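You operate a simulated robot arm through the tools that you are given. There is no shell and no other tool. Be economical: measure what you need, move in short steps, check, and stop when the job is done.

You run a simulated robot arm. Do the job below in one go: nothing can be reset, and whatever is moved stays where it is left.

JOB
Put the outlet strainer on the lot card. Take the orange probe from the top of the long bench and leave it in the reject tub. Take the spare strainer and leave it on the red card. Open the tool drawer, take the orange cap on the top of the lab bench and put it away inside, then shut the drawer. Put one of the water cups from the top of the lab bench on the middle shelf of the blue bench. Turn the channel flow knob to 1.5 L. Put the cup from the top of the seed test bench in the inside of the soak bath. Do these in any order. Set down upright: outlet strainer, spare strainer, cup.

It is judged by the outcome, as a careful person would: the job done as asked, and still so three seconds after it is handed in. It fails if anything else is knocked over, pushed out of place, dropped, spilled or broken. Lids that push on must go on centred and level and be pressed home; caps that screw on are set level and turned clockwise until they are tight.

ROBOT AND FRAMES
A 6-joint arm with a four-finger gripper on a trunk, on a base that drives. Base frame: it is fixed to the floor where the robot stands at the start and does not move with it; the origin is under the middle of the robot, x ahead of it, y to its left, z up. Lengths are in mm, angles in rad, forces in N, time in s.
Its first joint turns from -2.897 to 2.897 rad. Places, roughly: channel flow knob [600, 2200, 900]; cup [1500, 750, 750]; inside of the soak bath [-900, 3000, 900]; lot card [-1000, -500, 1000]; middle shelf of the blue bench [2400, 4000, 500]; orange cap (6x6x5 cm) [1300, 2400, 800]; orange probe (3x3x15 cm) [600, 1100, 900]; outlet strainer (5x5x10 cm) [700, 100, 900]; red card [1250, 2000, 750]; reject tub [3250, 1250, 500]; spare strainer (5x5x10 cm) [1400, 1700, 800]; tool drawer [3200, 900, 800]; tool drawer inside [3200, 900, 700]; water cup (5x5x4 cm) [1800, 2300, 800]. Payload 3.67 kg.
Tool frame: the origin (TCP) lies between the finger pads and is the grasp point; the fingertips stand 28 mm ahead of it; z points along the fingers, y is the line along which they close. The gripper opens to 112 mm. The gripper's body begins 73 mm behind the TCP.
Orientation is that of the tool frame in the base frame, as a unit quaternion [x, y, z, w]. With the fingers straight down and closing along the base's y, the tool's x points along the base's -x, its y along +y and its z along -z.

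CONTROLS
- The arm moves only by the tool play_rows. Its argument "moves" is a list of rows, each a list of 7 numbers: the shift along the tool's x, y, z in mm, then the turn, a rotation vector about the tool's x, y, z in rad, then the gripper command, from -1 (fully open) to 1 (shut), values between in proportion. In form: [[x, y, z, wx, wy, wz, claw], ...]. A call has 1 to 12 rows; each row shifts and turns the commanded pose from where the row before left it, along the tool's axes as they then stand. Each row takes 0.2 s and may step no farther than 50 mm and 0.15 rad from the row before; otherwise, or with a gripper value out of range, the whole call is refused. Where a pose cannot be reached the arm comes as near as it can. A force on the tool above 40 N (or 10 N above the force at the start of the call, whichever is more), or a blocked arm, ends the call early, and 0.2 s more pass. The fingers move at their own pace and stop on an object; they squeeze with about 40 N. The grip force told is the motor's: it shows also when the fingers shut on nothing. Time passes only in rows, and 0.2 s behind the last, so rows that do not move let the fingers close. The reply holds the time, the measured pose of the TCP, the force on the tool along the base axes, the opening and the grip force, in the units named above and with some noise, with the torque about the TCP (base axes, N m) and any sound that the robot's microphone picked up.
- Cameras (640 x 400 px; columns grow to the right, rows downward): "scene" is now at [95.4, 194.1, 1308.8]; the picture's right is [-0.25, -0.97, 0.00], its down [-0.71, 0.18, -0.68] and it looks along [0.66, -0.17, -0.74] (base axes); focal length 214 px, centre (320, 200). "wrist" rides on the gripper at [60, -18, -104] in the tool frame; the picture's right is [0.29, 0.96, 0.00], its down [-0.80, 0.24, -0.55] and it looks along [-0.53, 0.16, 0.83] (tool axes); focal length 234 px, centre (320, 200). There is no depth. A picture from a camera that has moved, and an enlarged one, comes with that camera's place and axes in the base frame and with its lens.
- get_image(camera): a new picture of that camera. It takes no simulated time.
- roll_base(legs): drives the robot by 1 to 6 legs, each [ahead, left, turn to the left] in mm, mm and rad, along the robot's own axes; the way and the turn of a leg run together, so that a leg with both is an arc; at most 1500 mm and 3.142 rad a leg. The arm and the cameras ride along, it lands a little off, and it stops where it bumps. It gives what a move gives.
- turn_head(pan, tilt): turns the head with the scene camera to pan (to the left, within 2.496 rad either way) and tilt (down, from -0.506 to 1.204), counted from straight ahead of the robot. It gives what a move gives.
- enlarge(camera, box): a new picture of the part [left, top, right, bottom] of that camera's present view, enlarged. It takes no simulated time.
- finish_job(): hands the job in; it is judged then, once.

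Go step by step. Nothing tells you exact positions but the pictures and the camera data: compare them with the known pose of the tool, close in by small moves and look again before you grip or let go. The budget is 217 turns and 198 pictures, counting those below and the enlarged ones. Unless the task says otherwise, let go and move clear before handing in.

The tools are called after "Emit:" as a command line: name --pt "numbers of a row" for each row, then --argument value for the rest, lists and objects as JSON in quotes. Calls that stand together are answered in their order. play_rows: Moves the arm, as the interface text tells. Its arguments: {"type":"object","properties":{"moves":{"type":"array","items":{"type":"array","items":{"type":"number"}}}},"required":["moves"]} The other tools are called the same way: roll_base (legs) drives the base; turn_head (pan, tilt) turns the head that bears the scene camera; get_image (camera) takes a picture; enlarge (camera, box) takes an enlarged picture of a part of a camera's view; finish_job () hands the job in.

At the start:

```text
t: 0.0
eef_pos: [81.9, 366.5, 1293.3]
tcp_rot: [-0.001, 1.0, -0.001, 0.0]
ft_force: [0.2, 0.0, 0.5]
wrist_torque: [0.0, 0.02, 0.0]
opening: 111.8
grasp_force: 0.1
robot x, y, heading: [-2.4, 1.6, 0.001]
head pan, tilt: [-0.251, 0.827]
```

scene: 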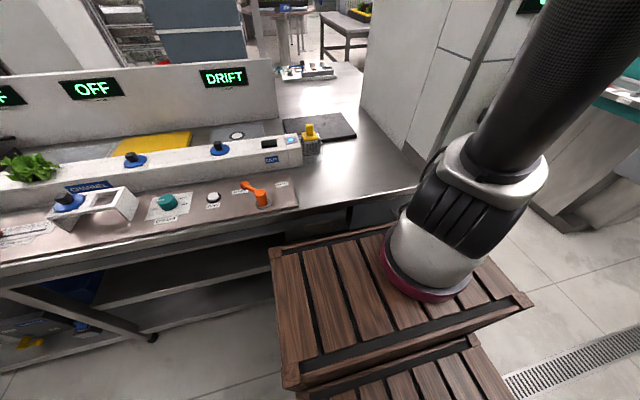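
wrist: 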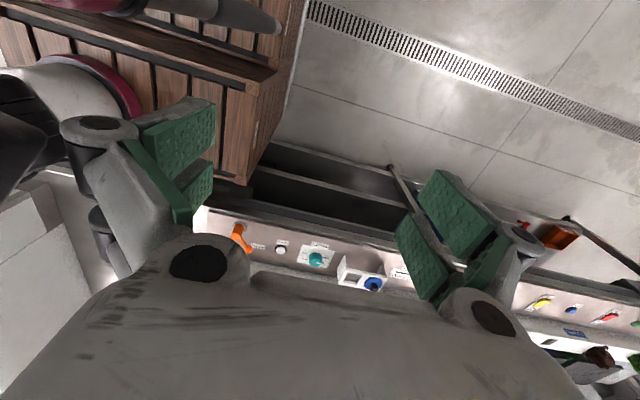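

I see a channel console ahead of the robot, with the arm on the right. I'll look around first.

Emit:
turn_head --pan 0.6 --tilt 0.5

Emit:
get_image --camera "scene"

Emit:
turn_head --pan 1.6 --tilt 0.5

Emit:
get_image --camera "scene"

Emit:
turn_head --pan -0.3 --tilt 0.4

Emit:
get_image --camera "scene"

Emit:
turn_head --pan -1.5 --tilt 0.5

Emit:
get_image --camera "scene"

Emit:
turn_head --pan 2.45 --tilt 0.5

Emit:
get_image --camera "scene"

Emit:
turn_head --pan -2.45 --tilt 0.5

Emit:
get_image --camera "scene"

```text
t: 1.2
eef_pos: [78.8, 367.1, 1293.4]
tcp_rot: [0.001, 1.0, 0.003, -0.003]
ft_force: [-50.7, 49.2, 34.7]
wrist_torque: [-4.25, -1.34, -4.13]
opening: 102.8
grasp_force: 0.0
robot x, y, heading: [1.9, -0.6, -0.001]
head pan, tilt: [0.6, 0.499]
```

```text
195 pictures are left
camera scene: at [98.0, 256.4, 1333.6], right [0.47, -0.88, 0.0], down [-0.45, -0.24, -0.86], along [0.76, 0.41, -0.51], focal length 214 px, centre (320, 200)
```

scene: 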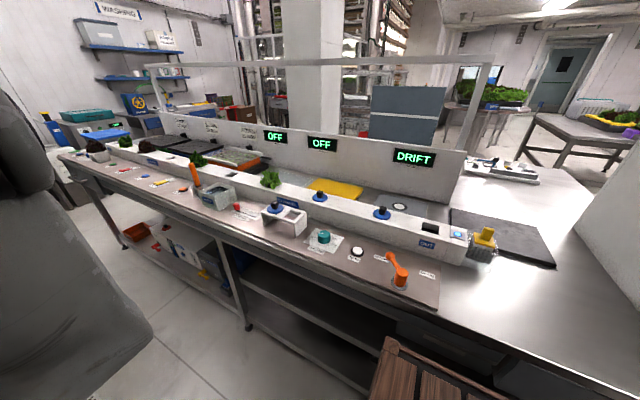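

```text
t: 2.4
eef_pos: [81.7, 365.5, 1292.9]
tcp_rot: [0.0, 1.0, 0.0, 0.0]
ft_force: [-9.3, 16.5, -6.1]
wrist_torque: [-0.25, -0.49, -0.88]
opening: 101.7
grasp_force: 0.0
robot x, y, heading: [-0.7, 0.9, -0.003]
head pan, tilt: [1.6, 0.499]
```

```text
194 pictures are left
camera scene: at [18.2, 304.8, 1336.9], right [1.0, 0.0, 0.0], down [0.0, -0.48, -0.88], along [0.0, 0.88, -0.48], focal length 214 px, centre (320, 200)
```

scene: 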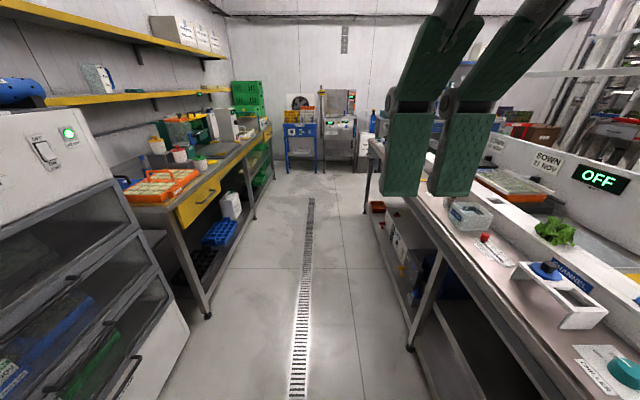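

```text
t: 4.3
eef_pos: [81.6, 366.0, 1293.6]
tcp_rot: [0.0, 1.0, 0.0, 0.0]
ft_force: [0.1, 0.0, -0.7]
wrist_torque: [0.01, 0.01, 0.0]
opening: 111.9
grasp_force: 0.0
robot x, y, heading: [1.3, 3.2, -0.003]
head pan, tilt: [-0.3, 0.4]
```

```text
193 pictures are left
camera scene: at [107.1, 186.5, 1346.1], right [-0.3, -0.96, 0.0], down [-0.37, 0.11, -0.92], along [0.88, -0.27, -0.39], focal length 214 px, centre (320, 200)
```

scene: 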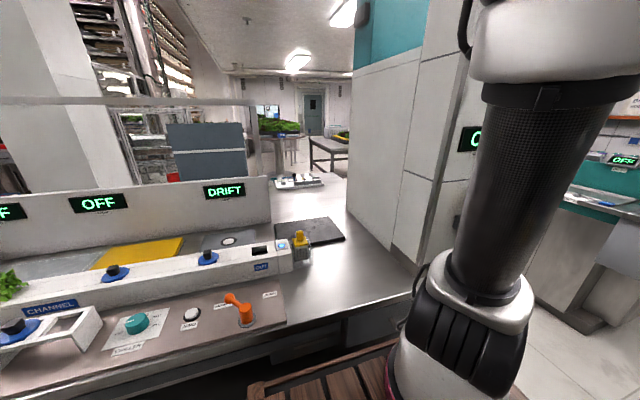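

```text
t: 5.7
eef_pos: [81.6, 365.3, 1294.2]
tcp_rot: [0.001, 1.0, 0.001, 0.0]
ft_force: [0.7, 0.0, 0.0]
wrist_torque: [-0.05, -0.03, 0.03]
opening: 111.8
grasp_force: 0.0
robot x, y, heading: [2.6, -1.2, 0.002]
head pan, tilt: [-1.499, 0.499]
```

```text
192 pictures are left
camera scene: at [25.1, 123.1, 1337.0], right [-1.0, -0.07, 0.0], down [-0.03, 0.48, -0.88], along [0.06, -0.88, -0.48], focal length 214 px, centre (320, 200)
```

scene: 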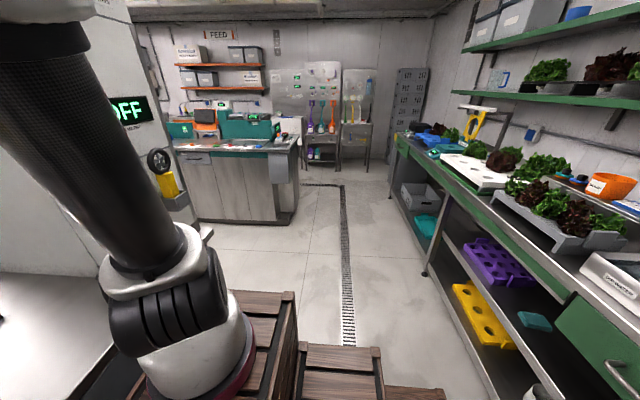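

```text
t: 8.9
eef_pos: [81.8, 366.1, 1294.6]
tcp_rot: [0.0, 1.0, 0.001, -0.001]
ft_force: [0.5, 0.4, 0.6]
wrist_torque: [-0.01, 0.02, -0.02]
opening: 112.0
grasp_force: 0.0
robot x, y, heading: [3.6, 0.5, -0.005]
head pan, tilt: [2.45, 0.499]
```

```text
191 pictures are left
camera scene: at [-51.5, 271.9, 1337.0], right [0.64, 0.77, 0.0], down [0.37, -0.31, -0.88], along [-0.68, 0.56, -0.48], focal length 214 px, centre (320, 200)
```

scene: 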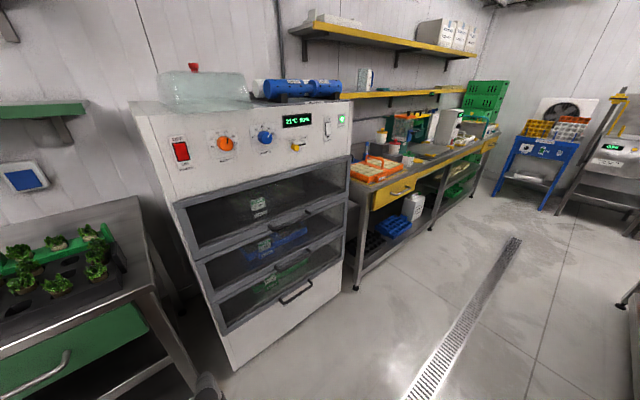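

```text
t: 12.8
eef_pos: [84.3, 366.6, 1294.2]
tcp_rot: [0.0, 1.0, 0.0, 0.004]
ft_force: [89.7, -7.8, -0.3]
wrist_torque: [0.46, 3.57, 6.01]
opening: 112.5
grasp_force: 0.1
robot x, y, heading: [0.6, -0.3, 0.005]
head pan, tilt: [-2.45, 0.499]
```

```text
190 pictures are left
camera scene: at [7.2, 304.3, 1337.8], right [0.99, 0.12, 0.0], down [0.06, -0.47, -0.88], along [-0.11, 0.88, -0.47], focal length 214 px, centre (320, 200)
```

scene: 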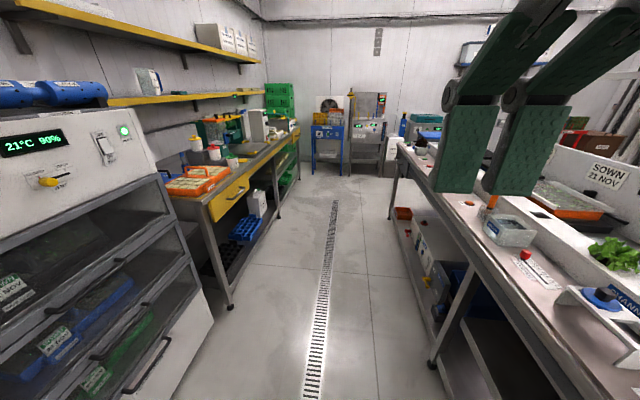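

The head brushes the gripper at leftward pans, so I'll be careful there. Next I'll check whether the wooden crates are part of the robot.

Emit:
turn_head --pan -0.8 --tilt 1.2

Emit:
get_image --camera "scene"

Emit:
turn_head --pan 0.3 --tilt 1.2

Emit:
get_image --camera "scene"

```text
t: 14.5
eef_pos: [84.5, 366.1, 1293.8]
tcp_rot: [0.0, 1.0, -0.001, 0.005]
ft_force: [87.5, -11.6, -39.6]
wrist_torque: [2.63, 0.28, 5.89]
opening: 101.0
grasp_force: 0.0
robot x, y, heading: [-1.1, -4.4, 0.002]
head pan, tilt: [-0.799, 1.201]
```

```text
189 pictures are left
camera scene: at [12.9, 274.8, 1287.5], right [1.0, 0.09, 0.0], down [0.08, -0.9, -0.43], along [-0.04, 0.43, -0.9], focal length 214 px, centre (320, 200)
```

scene: 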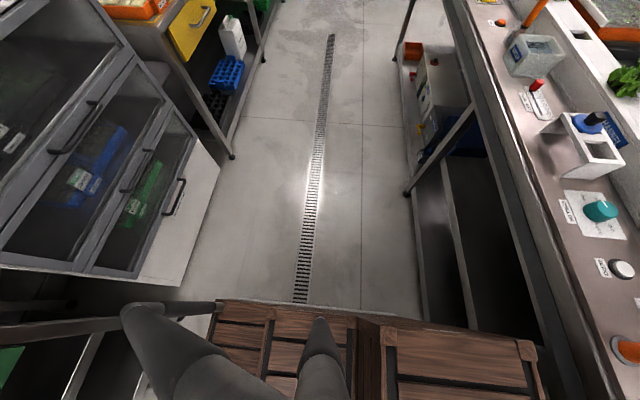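

```text
t: 15.8
eef_pos: [82.2, 365.8, 1293.9]
tcp_rot: [0.0, 1.0, 0.0, 0.0]
ft_force: [0.1, -0.3, -0.6]
wrist_torque: [-0.04, 0.0, -0.01]
opening: 112.0
grasp_force: 0.0
robot x, y, heading: [5.1, -2.2, 0.003]
head pan, tilt: [0.3, 1.201]
```

```text
188 pictures are left
camera scene: at [72.0, 230.4, 1283.3], right [0.29, -0.96, 0.0], down [-0.89, -0.27, -0.36], along [0.35, 0.11, -0.93], focal length 214 px, centre (320, 200)
```

scene: 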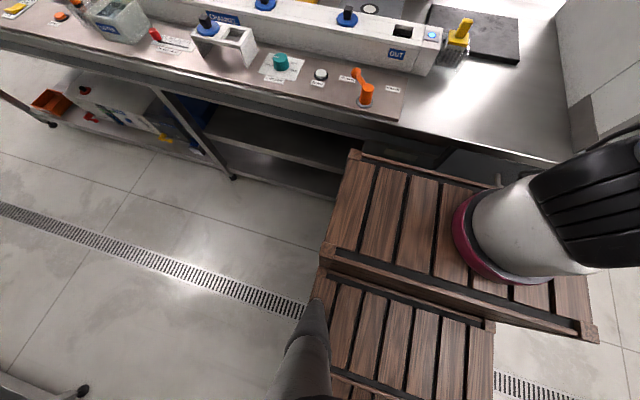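

The crates move with the robot, so they are its trunk. I'll enlarge the strainer.

Emit:
enlarge --camera "scene" --box '[380, 0, 540, 100]'

Emit:
turn_head --pan -0.1 --tilt 0.7

Emit:
enlarge --camera "scene" --box '[240, 100, 480, 250]'

```text
4.00 times, centred on (460, 50) of scene
camera zoom: at [72.0, 230.4, 1283.3], right [0.29, -0.96, 0.0], down [-0.89, -0.27, -0.36], along [0.35, 0.11, -0.93], focal length 858 px, centre (-240, 800)
```

zoom: 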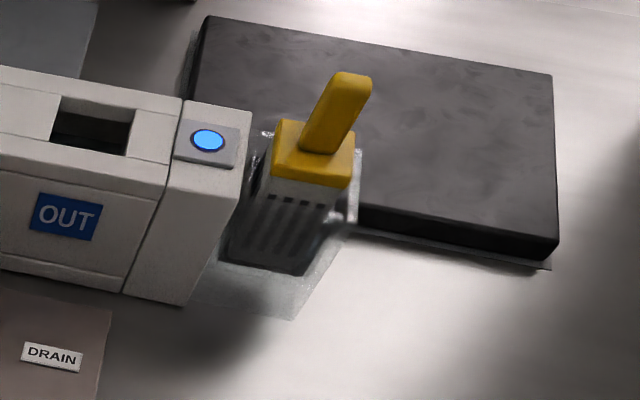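

```text
t: 16.8
eef_pos: [81.7, 365.6, 1293.5]
tcp_rot: [0.0, 1.0, 0.001, 0.0]
ft_force: [1.0, -0.7, -0.6]
wrist_torque: [-0.03, 0.01, -0.01]
opening: 111.8
grasp_force: 0.1
robot x, y, heading: [0.5, -1.5, 0.001]
head pan, tilt: [-0.099, 0.7]
```

```text
2.67 times, centred on (360, 175) of scene
camera zoom: at [103.1, 205.5, 1319.2], right [-0.1, -1.0, 0.0], down [-0.64, 0.06, -0.76], along [0.76, -0.08, -0.64], focal length 572 px, centre (213, 267)
```

zoom: 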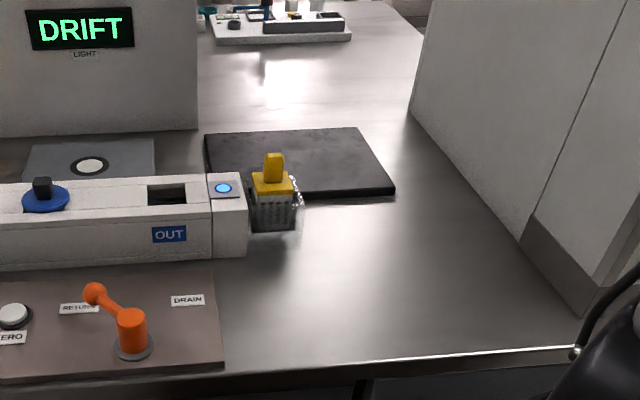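

The strainer is a yellow tab-handled filter in a clear cup, tab top near (769, 58, 948). I'll move the arm to hover near it.

Emit:
play_rows --pt "-42 -22 5 0 0 0 -1" --pt "-42 -22 5 0 0 0 -1" --pt "-42 -22 5 0 0 0 -1" --pt "-42 -22 5 0 0 0 -1" --pt "-42 -22 5 0 0 0 -1" --pt "-42 -22 5 0 0 0 -1" --pt "-42 -22 5 0 0 0 -1" --pt "-42 -22 5 0 0 0 -1" --pt "-42 -22 5 0 0 0 -1" --pt "-42 -22 5 0 0 0 -1"

Emit:
play_rows --pt "-42 -22 5 0 0 0 -1" --pt "-42 -22 5 0 0 0 -1" --pt "-42 -22 5 0 0 0 -1" --pt "-42 -22 5 0 0 0 -1" --pt "0 0 35 0 0 0 -1" --pt "0 0 35 0 0 0 -1"

Emit:
get_image --camera "wrist"

Emit:
get_image --camera "scene"

```text
t: 19.0
eef_pos: [500.5, 145.6, 1243.9]
tcp_rot: [-0.001, 1.0, 0.0, 0.0]
ft_force: [1.0, -0.1, -1.0]
wrist_torque: [-0.02, -0.01, 0.01]
opening: 112.2
grasp_force: 0.0
robot x, y, heading: [3.9, 2.1, -0.001]
head pan, tilt: [-0.099, 0.7]
```

```text
t: 20.4
eef_pos: [670.4, 58.1, 1154.3]
tcp_rot: [0.0, 1.0, 0.0, 0.0]
ft_force: [-0.5, -0.1, -0.6]
wrist_torque: [-0.01, -0.06, 0.02]
opening: 112.0
grasp_force: 0.0
robot x, y, heading: [0.1, -3.7, -0.003]
head pan, tilt: [-0.099, 0.7]
```

```text
185 pictures are left
camera wrist: at [611.3, 41.4, 1258.0], right [-0.29, 0.96, 0.0], down [0.8, 0.24, 0.55], along [0.53, 0.16, -0.83], focal length 234 px, centre (320, 200)
```

wrist: 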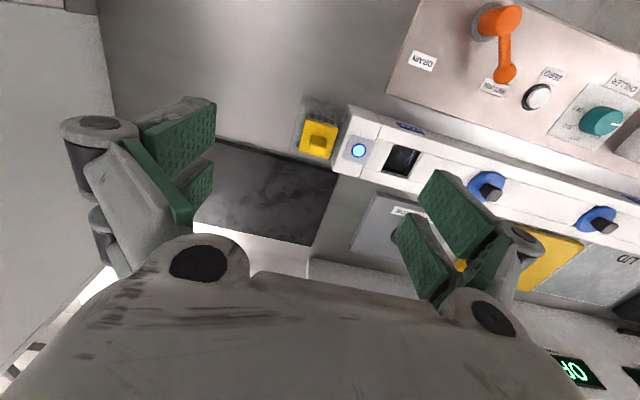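

```text
184 pictures are left
camera scene: at [103.0, 205.3, 1319.3], right [-0.1, -0.99, 0.0], down [-0.64, 0.06, -0.77], along [0.76, -0.08, -0.64], focal length 214 px, centre (320, 200)
```

scene: 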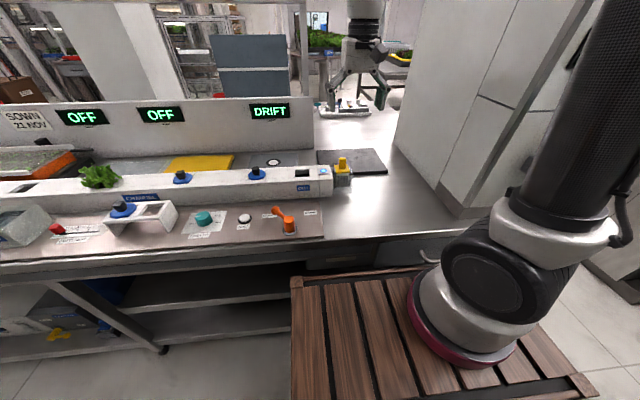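

Combining the two views puts the tab top around (703, 71, 980). I'll zoom in with the wrist camera for its orientation.

Emit:
enlarge --camera "wrist" --box '[280, 90, 376, 150]'

```text
6.67 times, centred on (328, 120) of wrist
camera zoom: at [611.3, 41.4, 1258.0], right [-0.29, 0.96, 0.0], down [0.8, 0.24, 0.55], along [0.53, 0.16, -0.83], focal length 1561 px, centre (267, 733)
```

zoom: 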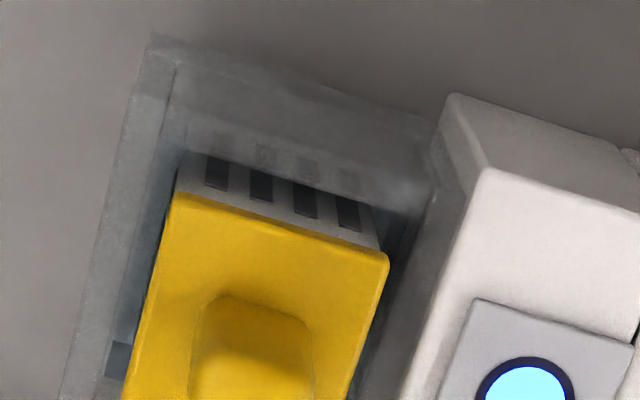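

Emit:
enlarge --camera "wrist" --box '[272, 105, 368, 165]'

```text
6.67 times, centred on (320, 135) of wrist
camera zoom: at [611.3, 41.4, 1258.0], right [-0.29, 0.96, 0.0], down [0.8, 0.24, 0.55], along [0.53, 0.16, -0.83], focal length 1561 px, centre (320, 633)
```

zoom: 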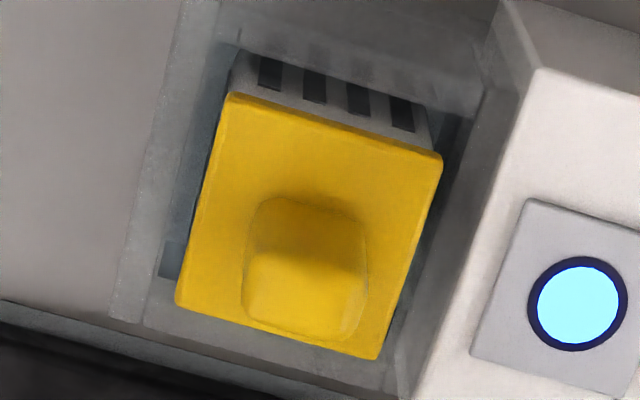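

The tab is about 20 mm wide. I'll move above it with the fingers half open and check again.

Emit:
play_rows --pt "-22 6 30 0 0 0 0.1" --pt "-22 6 32 0 0 0 0.1" --pt "0 0 40 0 0 0 0.1" --pt "0 0 0 0 0 0 0.1"

Emit:
get_image --camera "wrist"

Emit:
enlarge --camera "scene" --box '[280, 90, 440, 190]'

```text
t: 21.4
eef_pos: [715.9, 66.4, 1052.0]
tcp_rot: [0.0, 1.0, 0.0, 0.001]
ft_force: [-0.4, -0.4, -0.4]
wrist_torque: [-0.02, -0.01, -0.03]
opening: 50.5
grasp_force: 0.0
robot x, y, heading: [-1.3, -0.7, 0.001]
head pan, tilt: [-0.099, 0.7]
```

```text
181 pictures are left
camera wrist: at [656.2, 49.9, 1156.0], right [-0.29, 0.96, 0.0], down [0.8, 0.24, 0.55], along [0.53, 0.16, -0.83], focal length 234 px, centre (320, 200)
```

wrist: 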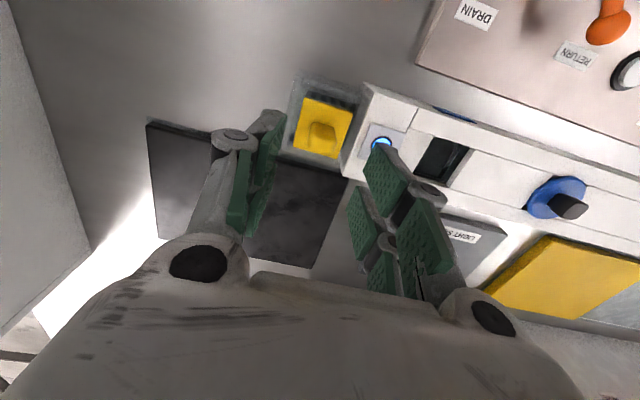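

```text
4.00 times, centred on (360, 140) of scene
camera zoom: at [103.1, 205.3, 1319.3], right [-0.1, -1.0, 0.0], down [-0.64, 0.06, -0.76], along [0.76, -0.08, -0.64], focal length 858 px, centre (160, 440)
```

zoom: 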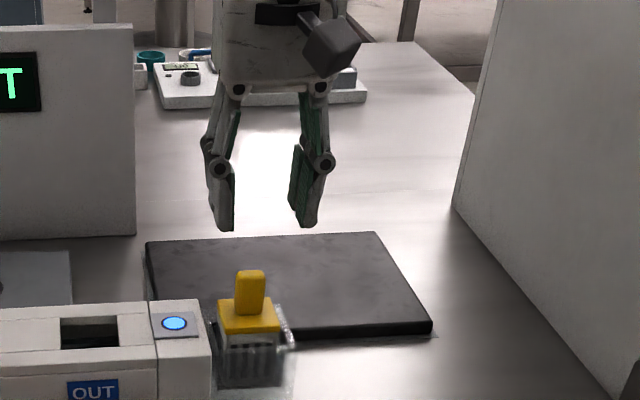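

Emit:
play_rows --pt "0 4 30 0 0 0 0.1" --pt "0 0 30 0 0 0 0.1" --pt "0 0 0 0 0 0 0.1"

Emit:
enlarge --camera "wrist" --box '[200, 100, 440, 250]'

Emit:
enlarge --camera "scene" --box '[300, 110, 396, 170]'

```text
t: 22.2
eef_pos: [714.1, 72.0, 990.8]
tcp_rot: [0.0, 1.0, 0.001, 0.0]
ft_force: [-0.4, 0.7, -0.2]
wrist_torque: [0.0, 0.02, -0.01]
opening: 50.7
grasp_force: 0.1
robot x, y, heading: [-2.0, -3.7, 0.002]
head pan, tilt: [-0.099, 0.7]
```

```text
2.67 times, centred on (320, 175) of wrist
camera zoom: at [654.6, 55.4, 1095.0], right [-0.29, 0.96, 0.0], down [0.8, 0.24, 0.55], along [0.53, 0.16, -0.83], focal length 624 px, centre (320, 267)
```

zoom: 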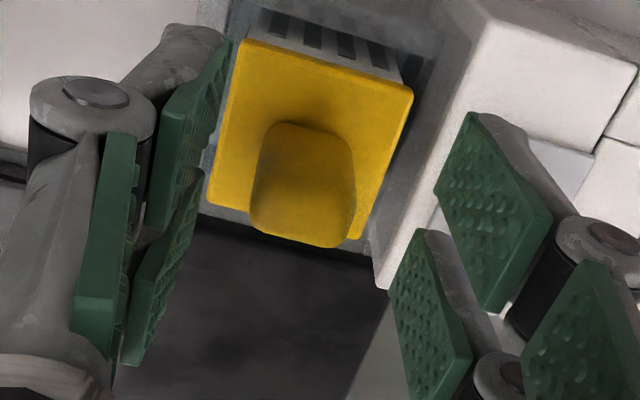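

```text
6.67 times, centred on (348, 140) of scene
camera zoom: at [103.1, 205.4, 1319.2], right [-0.1, -1.0, 0.0], down [-0.64, 0.06, -0.76], along [0.76, -0.08, -0.64], focal length 1430 px, centre (133, 600)
```

zoom: 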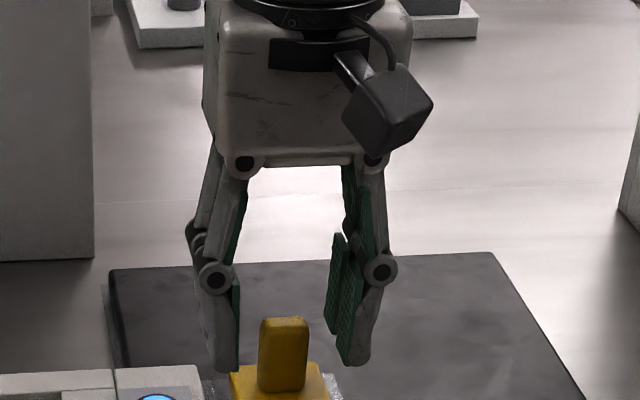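

The fingers straddle the tab. I'll descend and grip.

Emit:
play_rows --pt "-4 0 18 0 0 0 0.1" --pt "0 0 0 0 0 0 0.6" --pt "0 0 0 0 0 0 1" --pt "0 0 0 0 0 0 1" --pt "0 0 0 0 0 0 1"

Emit:
enlarge --camera "wrist" --box '[200, 100, 440, 250]'

```text
t: 23.4
eef_pos: [717.3, 73.6, 973.0]
tcp_rot: [-0.001, 1.0, 0.0, 0.0]
ft_force: [1.1, -0.9, -0.1]
wrist_torque: [-0.04, -0.04, 0.0]
opening: 23.0
grasp_force: 39.7
robot x, y, heading: [2.8, 0.6, -0.001]
head pan, tilt: [-0.099, 0.7]
```

```text
2.67 times, centred on (320, 175) of wrist
camera zoom: at [659.1, 55.9, 1076.7], right [-0.29, 0.96, 0.0], down [0.8, 0.24, 0.55], along [0.53, 0.16, -0.83], focal length 624 px, centre (320, 267)
```

zoom: 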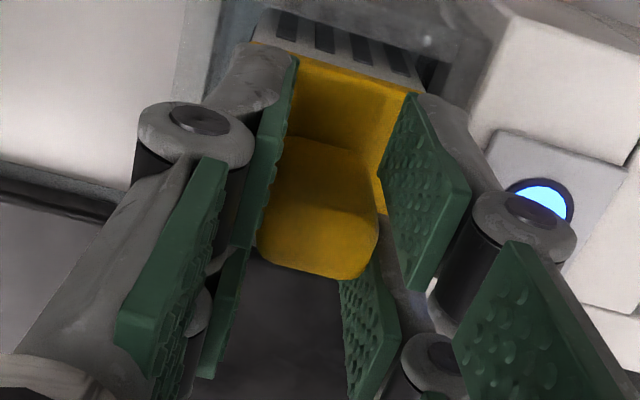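

Gripped. I'll lift it straight up.

Emit:
play_rows --pt "0 0 -15 0 0 0 1" --pt "0 0 -20 0 0 0 1" --pt "0 0 -30 0 0 0 1" --pt "0 0 -40 0 0 0 1" --pt "0 0 -45 0 0 0 1" --pt "0 0 -45 0 0 0 1" --pt "0 0 -45 0 0 0 1"

Emit:
get_image --camera "scene"

Emit:
get_image --camera "wrist"

```text
t: 25.0
eef_pos: [718.4, 71.7, 1213.8]
tcp_rot: [0.0, 1.0, 0.0, 0.0]
ft_force: [0.8, 0.2, -0.9]
wrist_torque: [0.0, 0.02, -0.01]
opening: 23.1
grasp_force: 40.0
robot x, y, heading: [-0.2, 0.7, -0.002]
head pan, tilt: [-0.099, 0.7]
```

```text
176 pictures are left
camera scene: at [103.4, 205.4, 1319.2], right [-0.1, -1.0, 0.0], down [-0.64, 0.06, -0.76], along [0.76, -0.08, -0.64], focal length 214 px, centre (320, 200)
```

scene: 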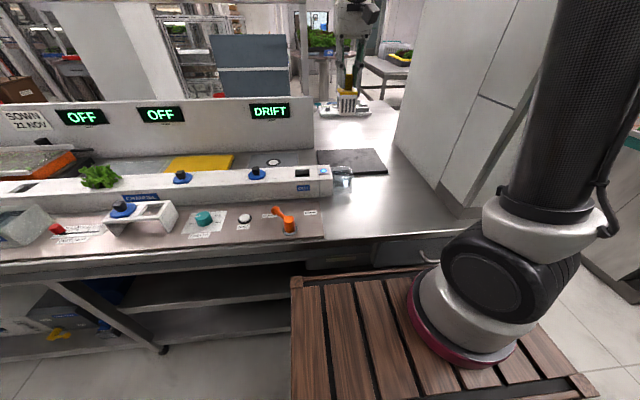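

```text
175 pictures are left
camera wrist: at [659.3, 55.0, 1318.3], right [-0.29, 0.96, 0.0], down [0.8, 0.24, 0.55], along [0.53, 0.16, -0.83], focal length 234 px, centre (320, 200)
```

wrist: 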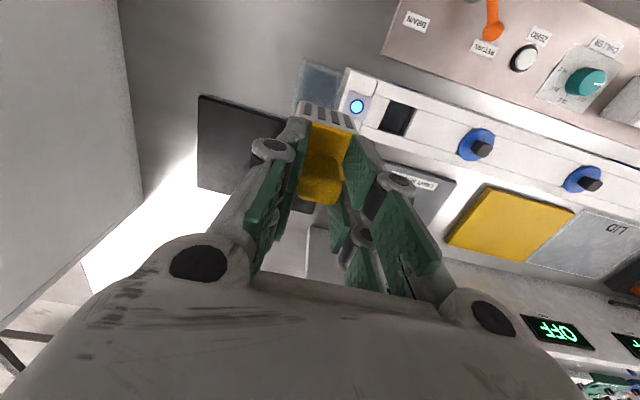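

The strainer is out and the tool is clear. I'll look at the lot card area behind-right.

Emit:
turn_head --pan -2.3 --tilt 0.5

Emit:
get_image --camera "scene"

```text
t: 27.0
eef_pos: [718.5, 71.8, 1212.2]
tcp_rot: [-0.001, 1.0, 0.0, 0.0]
ft_force: [-1.2, -0.1, 0.1]
wrist_torque: [0.01, -0.02, -0.01]
opening: 23.6
grasp_force: 40.0
robot x, y, heading: [-1.4, 0.8, 0.005]
head pan, tilt: [-2.3, 0.499]
```

```text
174 pictures are left
camera scene: at [-42.0, 145.9, 1337.0], right [-0.75, 0.67, 0.0], down [0.32, 0.36, -0.88], along [-0.58, -0.65, -0.48], focal length 214 px, centre (320, 200)
```

scene: 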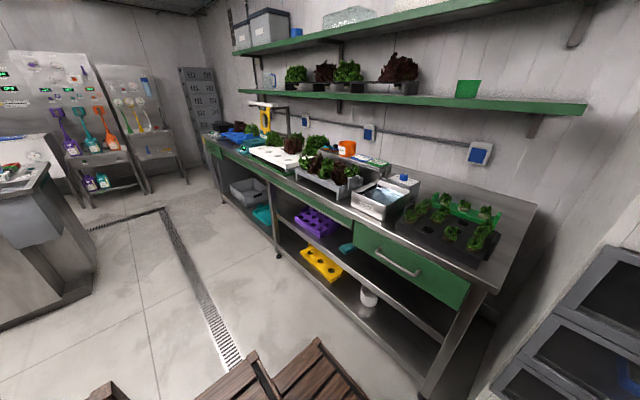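

Emit:
enlarge --camera "scene" --box '[280, 110, 520, 260]'

Emit:
enlarge --camera "scene" --box '[320, 135, 432, 205]'

```text
2.67 times, centred on (400, 185) of scene
camera zoom: at [-42.0, 145.9, 1337.0], right [-0.75, 0.67, 0.0], down [0.32, 0.36, -0.88], along [-0.58, -0.65, -0.48], focal length 572 px, centre (107, 240)
```

zoom: 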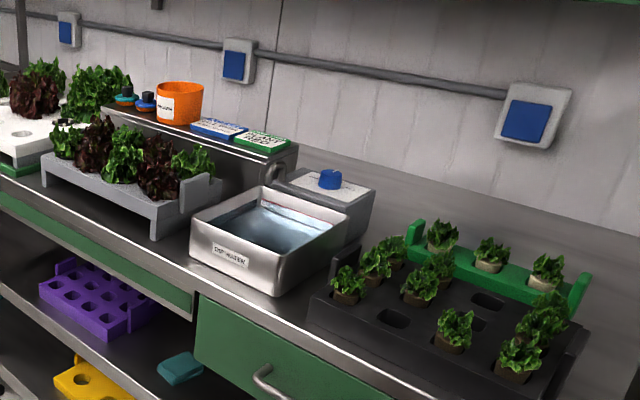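

```text
5.71 times, centred on (376, 170) of scene
camera zoom: at [-42.0, 145.9, 1337.0], right [-0.75, 0.67, 0.0], down [0.32, 0.36, -0.88], along [-0.58, -0.65, -0.48], focal length 1226 px, centre (0, 371)
```

zoom: 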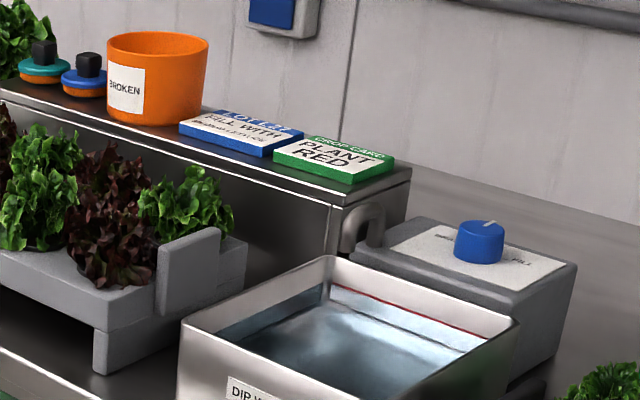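

The blue LOT card lies on the back ledge next to the BROKEN pot, under a green shelf. I'll retract the arm, back off and turn to stand lengthwise in the aisle.

Emit:
play_rows --pt "45 0 -5 0 0 0 1" --pt "45 0 -5 0 0 0 1" --pt "45 0 -5 0 0 0 1" --pt "45 0 -5 0 0 0 1" --pt "45 0 -5 0 0 0 1" --pt "45 0 -5 0 0 0 1"

Emit:
roll_base --legs '[[-200, 0, 0], [0, 0, -1.571]]'

Emit:
turn_head --pan -1.3 --tilt 0.4

Emit:
get_image --camera "scene"

```text
t: 28.4
eef_pos: [447.4, 72.7, 1241.9]
tcp_rot: [0.0, 1.0, 0.0, 0.0]
ft_force: [0.4, 1.2, -1.5]
wrist_torque: [-0.02, 0.03, -0.03]
opening: 23.2
grasp_force: 39.9
robot x, y, heading: [1.2, 3.8, 0.001]
head pan, tilt: [-2.3, 0.499]
```

```text
t: 33.9
eef_pos: [-129.8, -449.5, 1241.2]
tcp_rot: [0.709, 0.705, -0.001, 0.001]
ft_force: [0.0, -1.0, 0.0]
wrist_torque: [0.01, 0.0, -0.05]
opening: 23.2
grasp_force: 40.0
robot x, y, heading: [-197.7, 2.2, -1.576]
head pan, tilt: [-2.3, 0.499]
```

```text
t: 35.1
eef_pos: [-130.6, -448.7, 1240.9]
tcp_rot: [0.709, 0.705, 0.0, 0.001]
ft_force: [1.3, -0.2, -1.1]
wrist_torque: [0.01, -0.01, 0.0]
opening: 23.2
grasp_force: 39.8
robot x, y, heading: [-201.4, 1.0, -1.575]
head pan, tilt: [-1.3, 0.4]
```

```text
171 pictures are left
camera scene: at [-75.2, -46.6, 1346.1], right [-0.26, 0.96, 0.0], down [0.38, 0.1, -0.92], along [-0.89, -0.24, -0.39], focal length 214 px, centre (320, 200)
```

scene: 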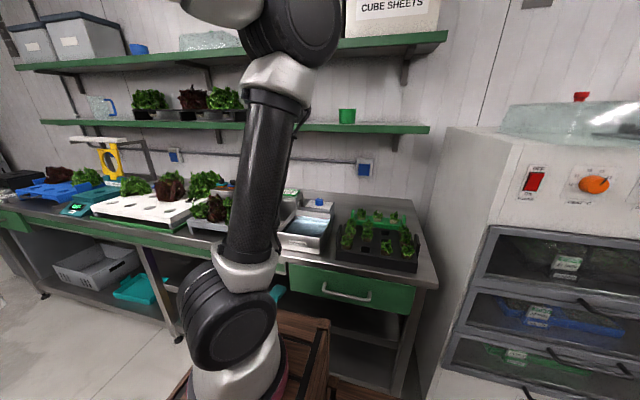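

The arm blocks the view. I'll swing the tool toward the bench, keeping clear of the shelf, and look with both cameras.

Emit:
play_rows --pt "-3 -39 0 0 0 0.131 1" --pt "-8.1 -38.3 0 0 0 0.131 1" --pt "-13 -36.9 0 0 0 0.131 1" --pt "-17.7 -34.9 0 0 0 0.131 1" --pt "-22.1 -32.3 0 0 0 0.131 1" --pt "-26.1 -29.1 0 0 0 0.131 1" --pt "-29.7 -25.4 0 0 0 0.131 1" --pt "-32.8 -21.4 0 0 0 0.131 1" --pt "-35.3 -16.9 0 0 0 0.131 1" --pt "-37.2 -12.1 0 0 0 0.131 1" --pt "-38.4 -7.2 0 0 0 0.131 1" --pt "-39.1 -2.1 0 0 0 0.131 1"

Emit:
get_image --camera "scene"

Emit:
get_image --camera "wrist"

```text
t: 37.7
eef_pos: [-600.4, -483.0, 1241.8]
tcp_rot: [1.0, -0.005, 0.0, 0.001]
ft_force: [0.7, 0.6, -0.3]
wrist_torque: [-0.04, 0.04, 0.05]
opening: 22.9
grasp_force: 39.8
robot x, y, heading: [-198.1, 0.3, -1.576]
head pan, tilt: [-1.3, 0.4]
```

```text
170 pictures are left
camera scene: at [-74.8, -46.4, 1346.1], right [-0.26, 0.96, 0.0], down [0.38, 0.1, -0.92], along [-0.89, -0.24, -0.39], focal length 214 px, centre (320, 200)
```

scene: 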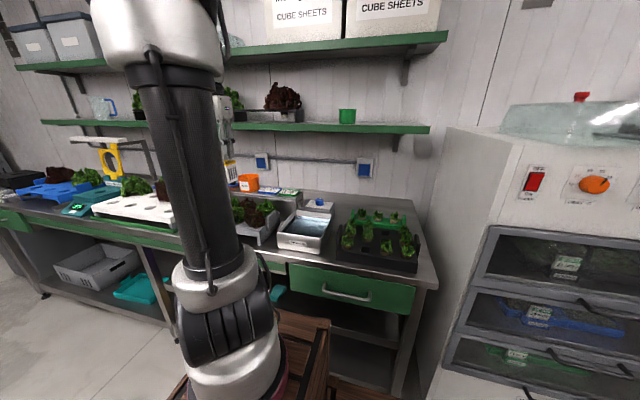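

```text
169 pictures are left
camera wrist: at [-538.5, -463.5, 1346.4], right [0.28, -0.96, 0.0], down [-0.8, -0.23, 0.56], along [-0.53, -0.16, -0.83], focal length 234 px, centre (320, 200)
```

wrist: 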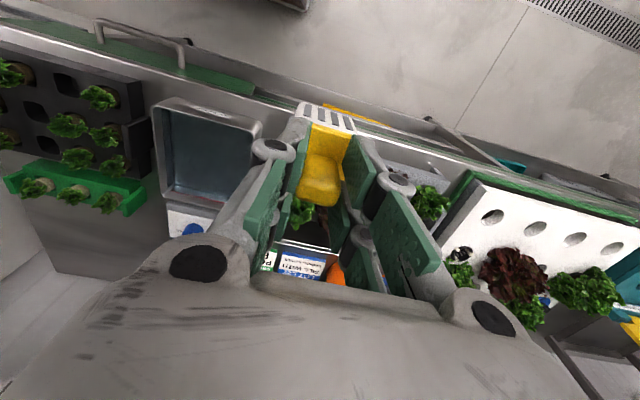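

The lot card centre triangulates to (-963, -541, 978). The shelf front is at about x=-1200, so a straight-down approach is clear. I'll move over the card.

Emit:
play_rows --pt "-45 7 0 0 0 0 1" --pt "-45 7 0 0 0 0 1" --pt "-45 7 0 0 0 0 1" --pt "-45 7 0 0 0 0 1" --pt "-45 7 0 0 0 0 1" --pt "-45 7 0 0 0 0 1" --pt "-45 7 0 0 0 0 1" --pt "-47 9 20 0 0 0 1" --pt "0 0 40 0 0 0 1"

Emit:
get_image --camera "wrist"

Emit:
enlarge --camera "scene" --box '[180, 120, 340, 220]'

```text
refused: row 8 steps farther than a row can; nothing moved
```

```text
168 pictures are left
camera wrist: at [-538.5, -463.5, 1346.4], right [0.28, -0.96, 0.0], down [-0.8, -0.23, 0.56], along [-0.53, -0.16, -0.83], focal length 234 px, centre (320, 200)
```

wrist: 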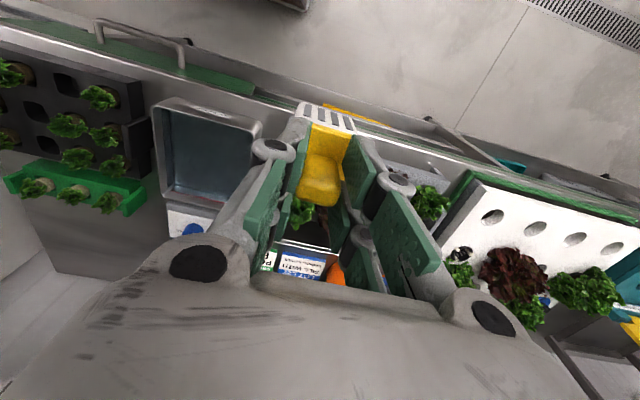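

```text
4.00 times, centred on (260, 170) of scene
camera zoom: at [-74.8, -46.4, 1346.1], right [-0.26, 0.96, 0.0], down [0.38, 0.1, -0.92], along [-0.89, -0.24, -0.39], focal length 858 px, centre (560, 320)
```

zoom: 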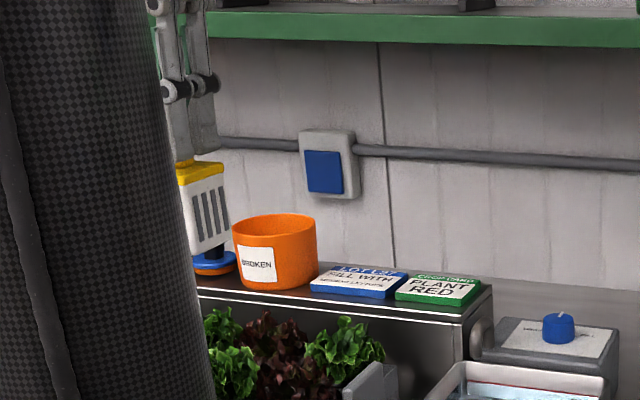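

Emit:
play_rows --pt "-45 7 0 0 0 0 1" --pt "-45 7 0 0 0 0 1" --pt "-45 7 0 0 0 0 1" --pt "-45 7 0 0 0 0 1" --pt "-45 7 0 0 0 0 1" --pt "-45 7 0 0 0 0 1" --pt "-45 7 0 0 0 0 1" --pt "-45 7 0 0 0 0 1" --pt "-3 1 40 0 0 0 1"

Emit:
get_image --camera "wrist"

Emit:
enlarge --camera "scene" --box '[180, 120, 340, 220]'

```text
t: 39.7
eef_pos: [-919.8, -523.6, 1194.2]
tcp_rot: [1.0, -0.003, -0.001, -0.001]
ft_force: [0.2, 0.4, 0.5]
wrist_torque: [-0.04, 0.1, -0.01]
opening: 22.9
grasp_force: 40.1
out of reach, approached as far as the arm can: row 7, 8
robot x, y, heading: [-199.2, 0.5, -1.575]
head pan, tilt: [-1.3, 0.4]
```

```text
166 pictures are left
camera wrist: at [-857.9, -504.6, 1299.2], right [0.28, -0.96, 0.0], down [-0.8, -0.23, 0.55], along [-0.53, -0.16, -0.83], focal length 234 px, centre (320, 200)
```

wrist: 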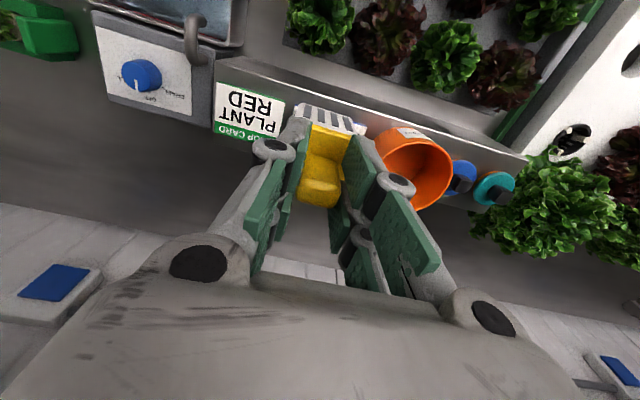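

```text
4.00 times, centred on (260, 170) of scene
camera zoom: at [-75.0, -46.4, 1346.1], right [-0.26, 0.96, 0.0], down [0.38, 0.1, -0.92], along [-0.89, -0.24, -0.39], focal length 858 px, centre (560, 320)
```

zoom: 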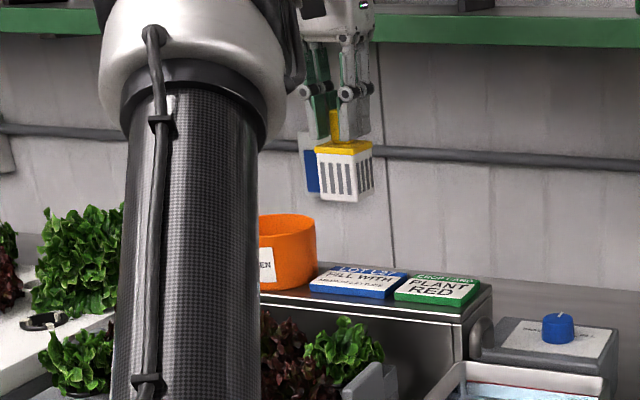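

Reach is marginal at this height, so I'll pull in a little and shift the base closer.

Emit:
play_rows --pt "40 0 0 0 0 0 1" --pt "40 0 0 0 0 0 1"

Emit:
roll_base --legs '[[17, -120, 0]]'

Emit:
enlarge --camera "scene" --box '[180, 120, 340, 220]'

Emit:
get_image --camera "wrist"

```text
t: 40.3
eef_pos: [-839.4, -527.9, 1193.3]
tcp_rot: [1.0, -0.004, -0.001, -0.001]
ft_force: [0.1, -0.6, -1.8]
wrist_torque: [0.03, -0.04, -0.01]
opening: 23.1
grasp_force: 40.4
robot x, y, heading: [-201.0, -2.2, -1.583]
head pan, tilt: [-1.3, 0.4]
```

```text
t: 41.6
eef_pos: [-959.3, -543.4, 1195.4]
tcp_rot: [1.0, -0.003, 0.0, -0.001]
ft_force: [-0.8, 0.0, 0.0]
wrist_torque: [-0.01, -0.01, 0.02]
opening: 22.9
grasp_force: 40.0
robot x, y, heading: [-319.2, -14.2, -1.573]
head pan, tilt: [-1.3, 0.4]
```

```text
4.00 times, centred on (260, 170) of scene
camera zoom: at [-197.8, -62.7, 1346.1], right [-0.26, 0.96, 0.0], down [0.38, 0.1, -0.92], along [-0.89, -0.24, -0.39], focal length 858 px, centre (560, 320)
```

zoom: 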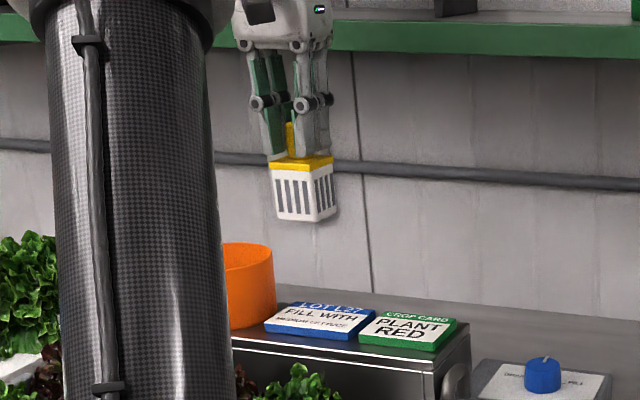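

```text
163 pictures are left
camera wrist: at [-898.3, -525.4, 1299.1], right [0.28, -0.96, 0.0], down [-0.8, -0.24, 0.55], along [-0.53, -0.16, -0.83], focal length 234 px, centre (320, 200)
```

wrist: 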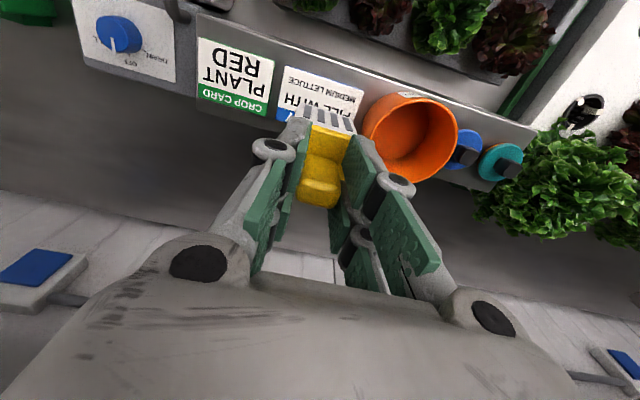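

Emit:
play_rows --pt "0 0 40 0 0 0 1" --pt "0 0 40 0 0 0 1" --pt "0 0 20 0 0 0 1"

Emit:
enlarge --camera "scene" --box '[200, 140, 296, 200]'

Emit:
enlarge --camera "wrist" --box '[240, 50, 400, 150]'

```text
t: 42.4
eef_pos: [-955.7, -545.5, 1097.6]
tcp_rot: [1.0, -0.002, -0.001, 0.0]
ft_force: [0.1, -0.7, 0.0]
wrist_torque: [0.0, 0.0, 0.03]
opening: 23.0
grasp_force: 40.1
robot x, y, heading: [-319.6, -17.2, -1.571]
head pan, tilt: [-1.3, 0.4]
```

```text
6.67 times, centred on (248, 170) of scene
camera zoom: at [-197.7, -62.6, 1346.1], right [-0.26, 0.96, 0.0], down [0.38, 0.1, -0.92], along [-0.89, -0.24, -0.39], focal length 1430 px, centre (800, 400)
```

zoom: 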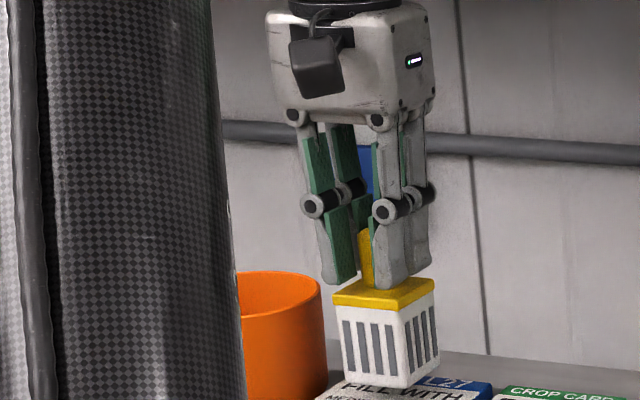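

```text
4.00 times, centred on (320, 100) of wrist
camera zoom: at [-895.2, -526.1, 1200.6], right [0.28, -0.96, 0.0], down [-0.8, -0.24, 0.55], along [-0.53, -0.16, -0.83], focal length 937 px, centre (320, 600)
```

zoom: 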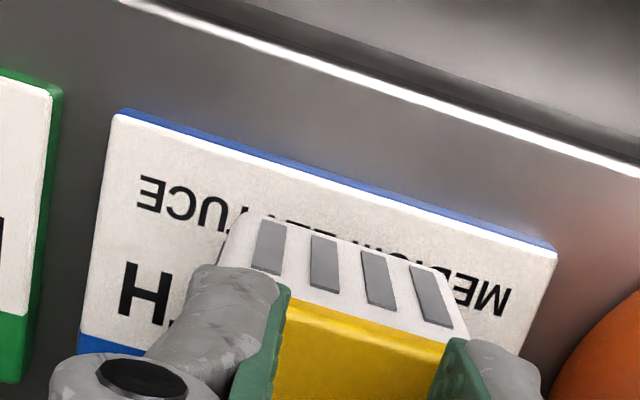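

Emit:
play_rows --pt "-8 -4 10 0 0 0 1" --pt "0 0 5 0 0 0 1" --pt "0 0 3 0 0 0 1"

Emit:
enlarge --camera "scene" --box '[200, 140, 296, 200]'

```text
t: 43.2
eef_pos: [-966.2, -540.2, 1081.8]
tcp_rot: [1.0, -0.003, -0.003, 0.002]
ft_force: [1.1, -2.2, 33.5]
wrist_torque: [-0.06, 0.3, 0.01]
opening: 23.0
grasp_force: 39.8
robot x, y, heading: [-323.2, -14.8, -1.577]
head pan, tilt: [-1.3, 0.4]
```

```text
6.67 times, centred on (248, 170) of scene
camera zoom: at [-196.7, -62.1, 1346.0], right [-0.26, 0.96, 0.0], down [0.37, 0.1, -0.92], along [-0.89, -0.24, -0.39], focal length 1430 px, centre (800, 400)
```

zoom: 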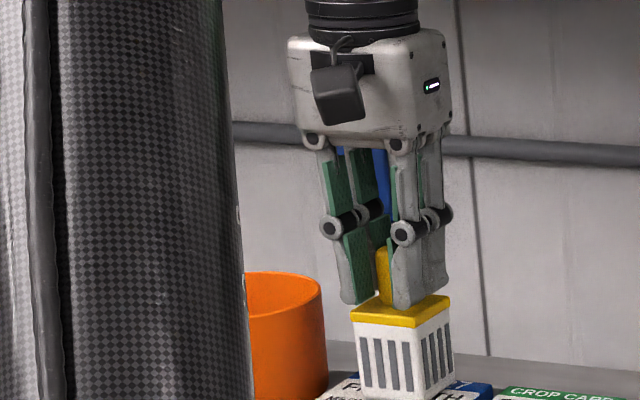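

It's in contact with the card. I'll ease off, open slightly, and rise.

Emit:
play_rows --pt "0 0 -2 0 0 0 1" --pt "0 0 0 0 0 0 0.3" --pt "0 0 0 0 0 0 0.3" --pt "0 0 -15 0 0 0 0.3" --pt "0 0 -40 0 0 0 0.3" --pt "0 0 -40 0 0 0 0.3" --pt "0 0 -40 0 0 0 0.3"

Emit:
enlarge --camera "scene" --box '[200, 140, 296, 200]'

Emit:
get_image --camera "wrist"

```text
t: 44.8
eef_pos: [-968.6, -539.2, 1216.2]
tcp_rot: [1.0, -0.002, -0.001, 0.0]
ft_force: [0.2, 0.5, -0.1]
wrist_torque: [0.04, -0.01, 0.03]
opening: 39.4
grasp_force: 0.0
robot x, y, heading: [-324.6, -17.1, -1.574]
head pan, tilt: [-1.3, 0.4]
```

```text
6.67 times, centred on (248, 170) of scene
camera zoom: at [-198.0, -62.9, 1346.1], right [-0.26, 0.96, 0.0], down [0.38, 0.1, -0.92], along [-0.89, -0.24, -0.39], focal length 1430 px, centre (800, 400)
```

zoom: 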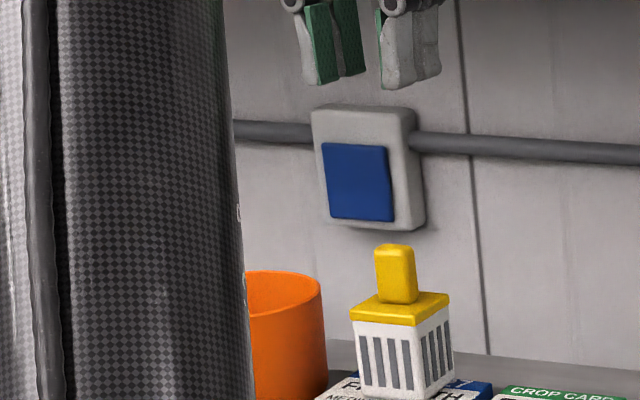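

```text
158 pictures are left
camera wrist: at [-906.7, -520.7, 1320.7], right [0.28, -0.96, 0.0], down [-0.8, -0.24, 0.55], along [-0.53, -0.16, -0.83], focal length 234 px, centre (320, 200)
```

wrist: 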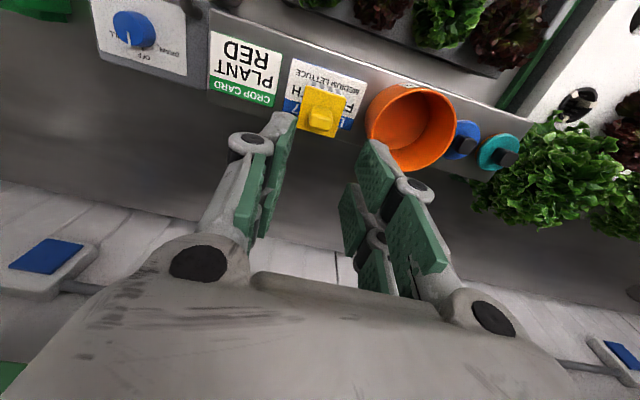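

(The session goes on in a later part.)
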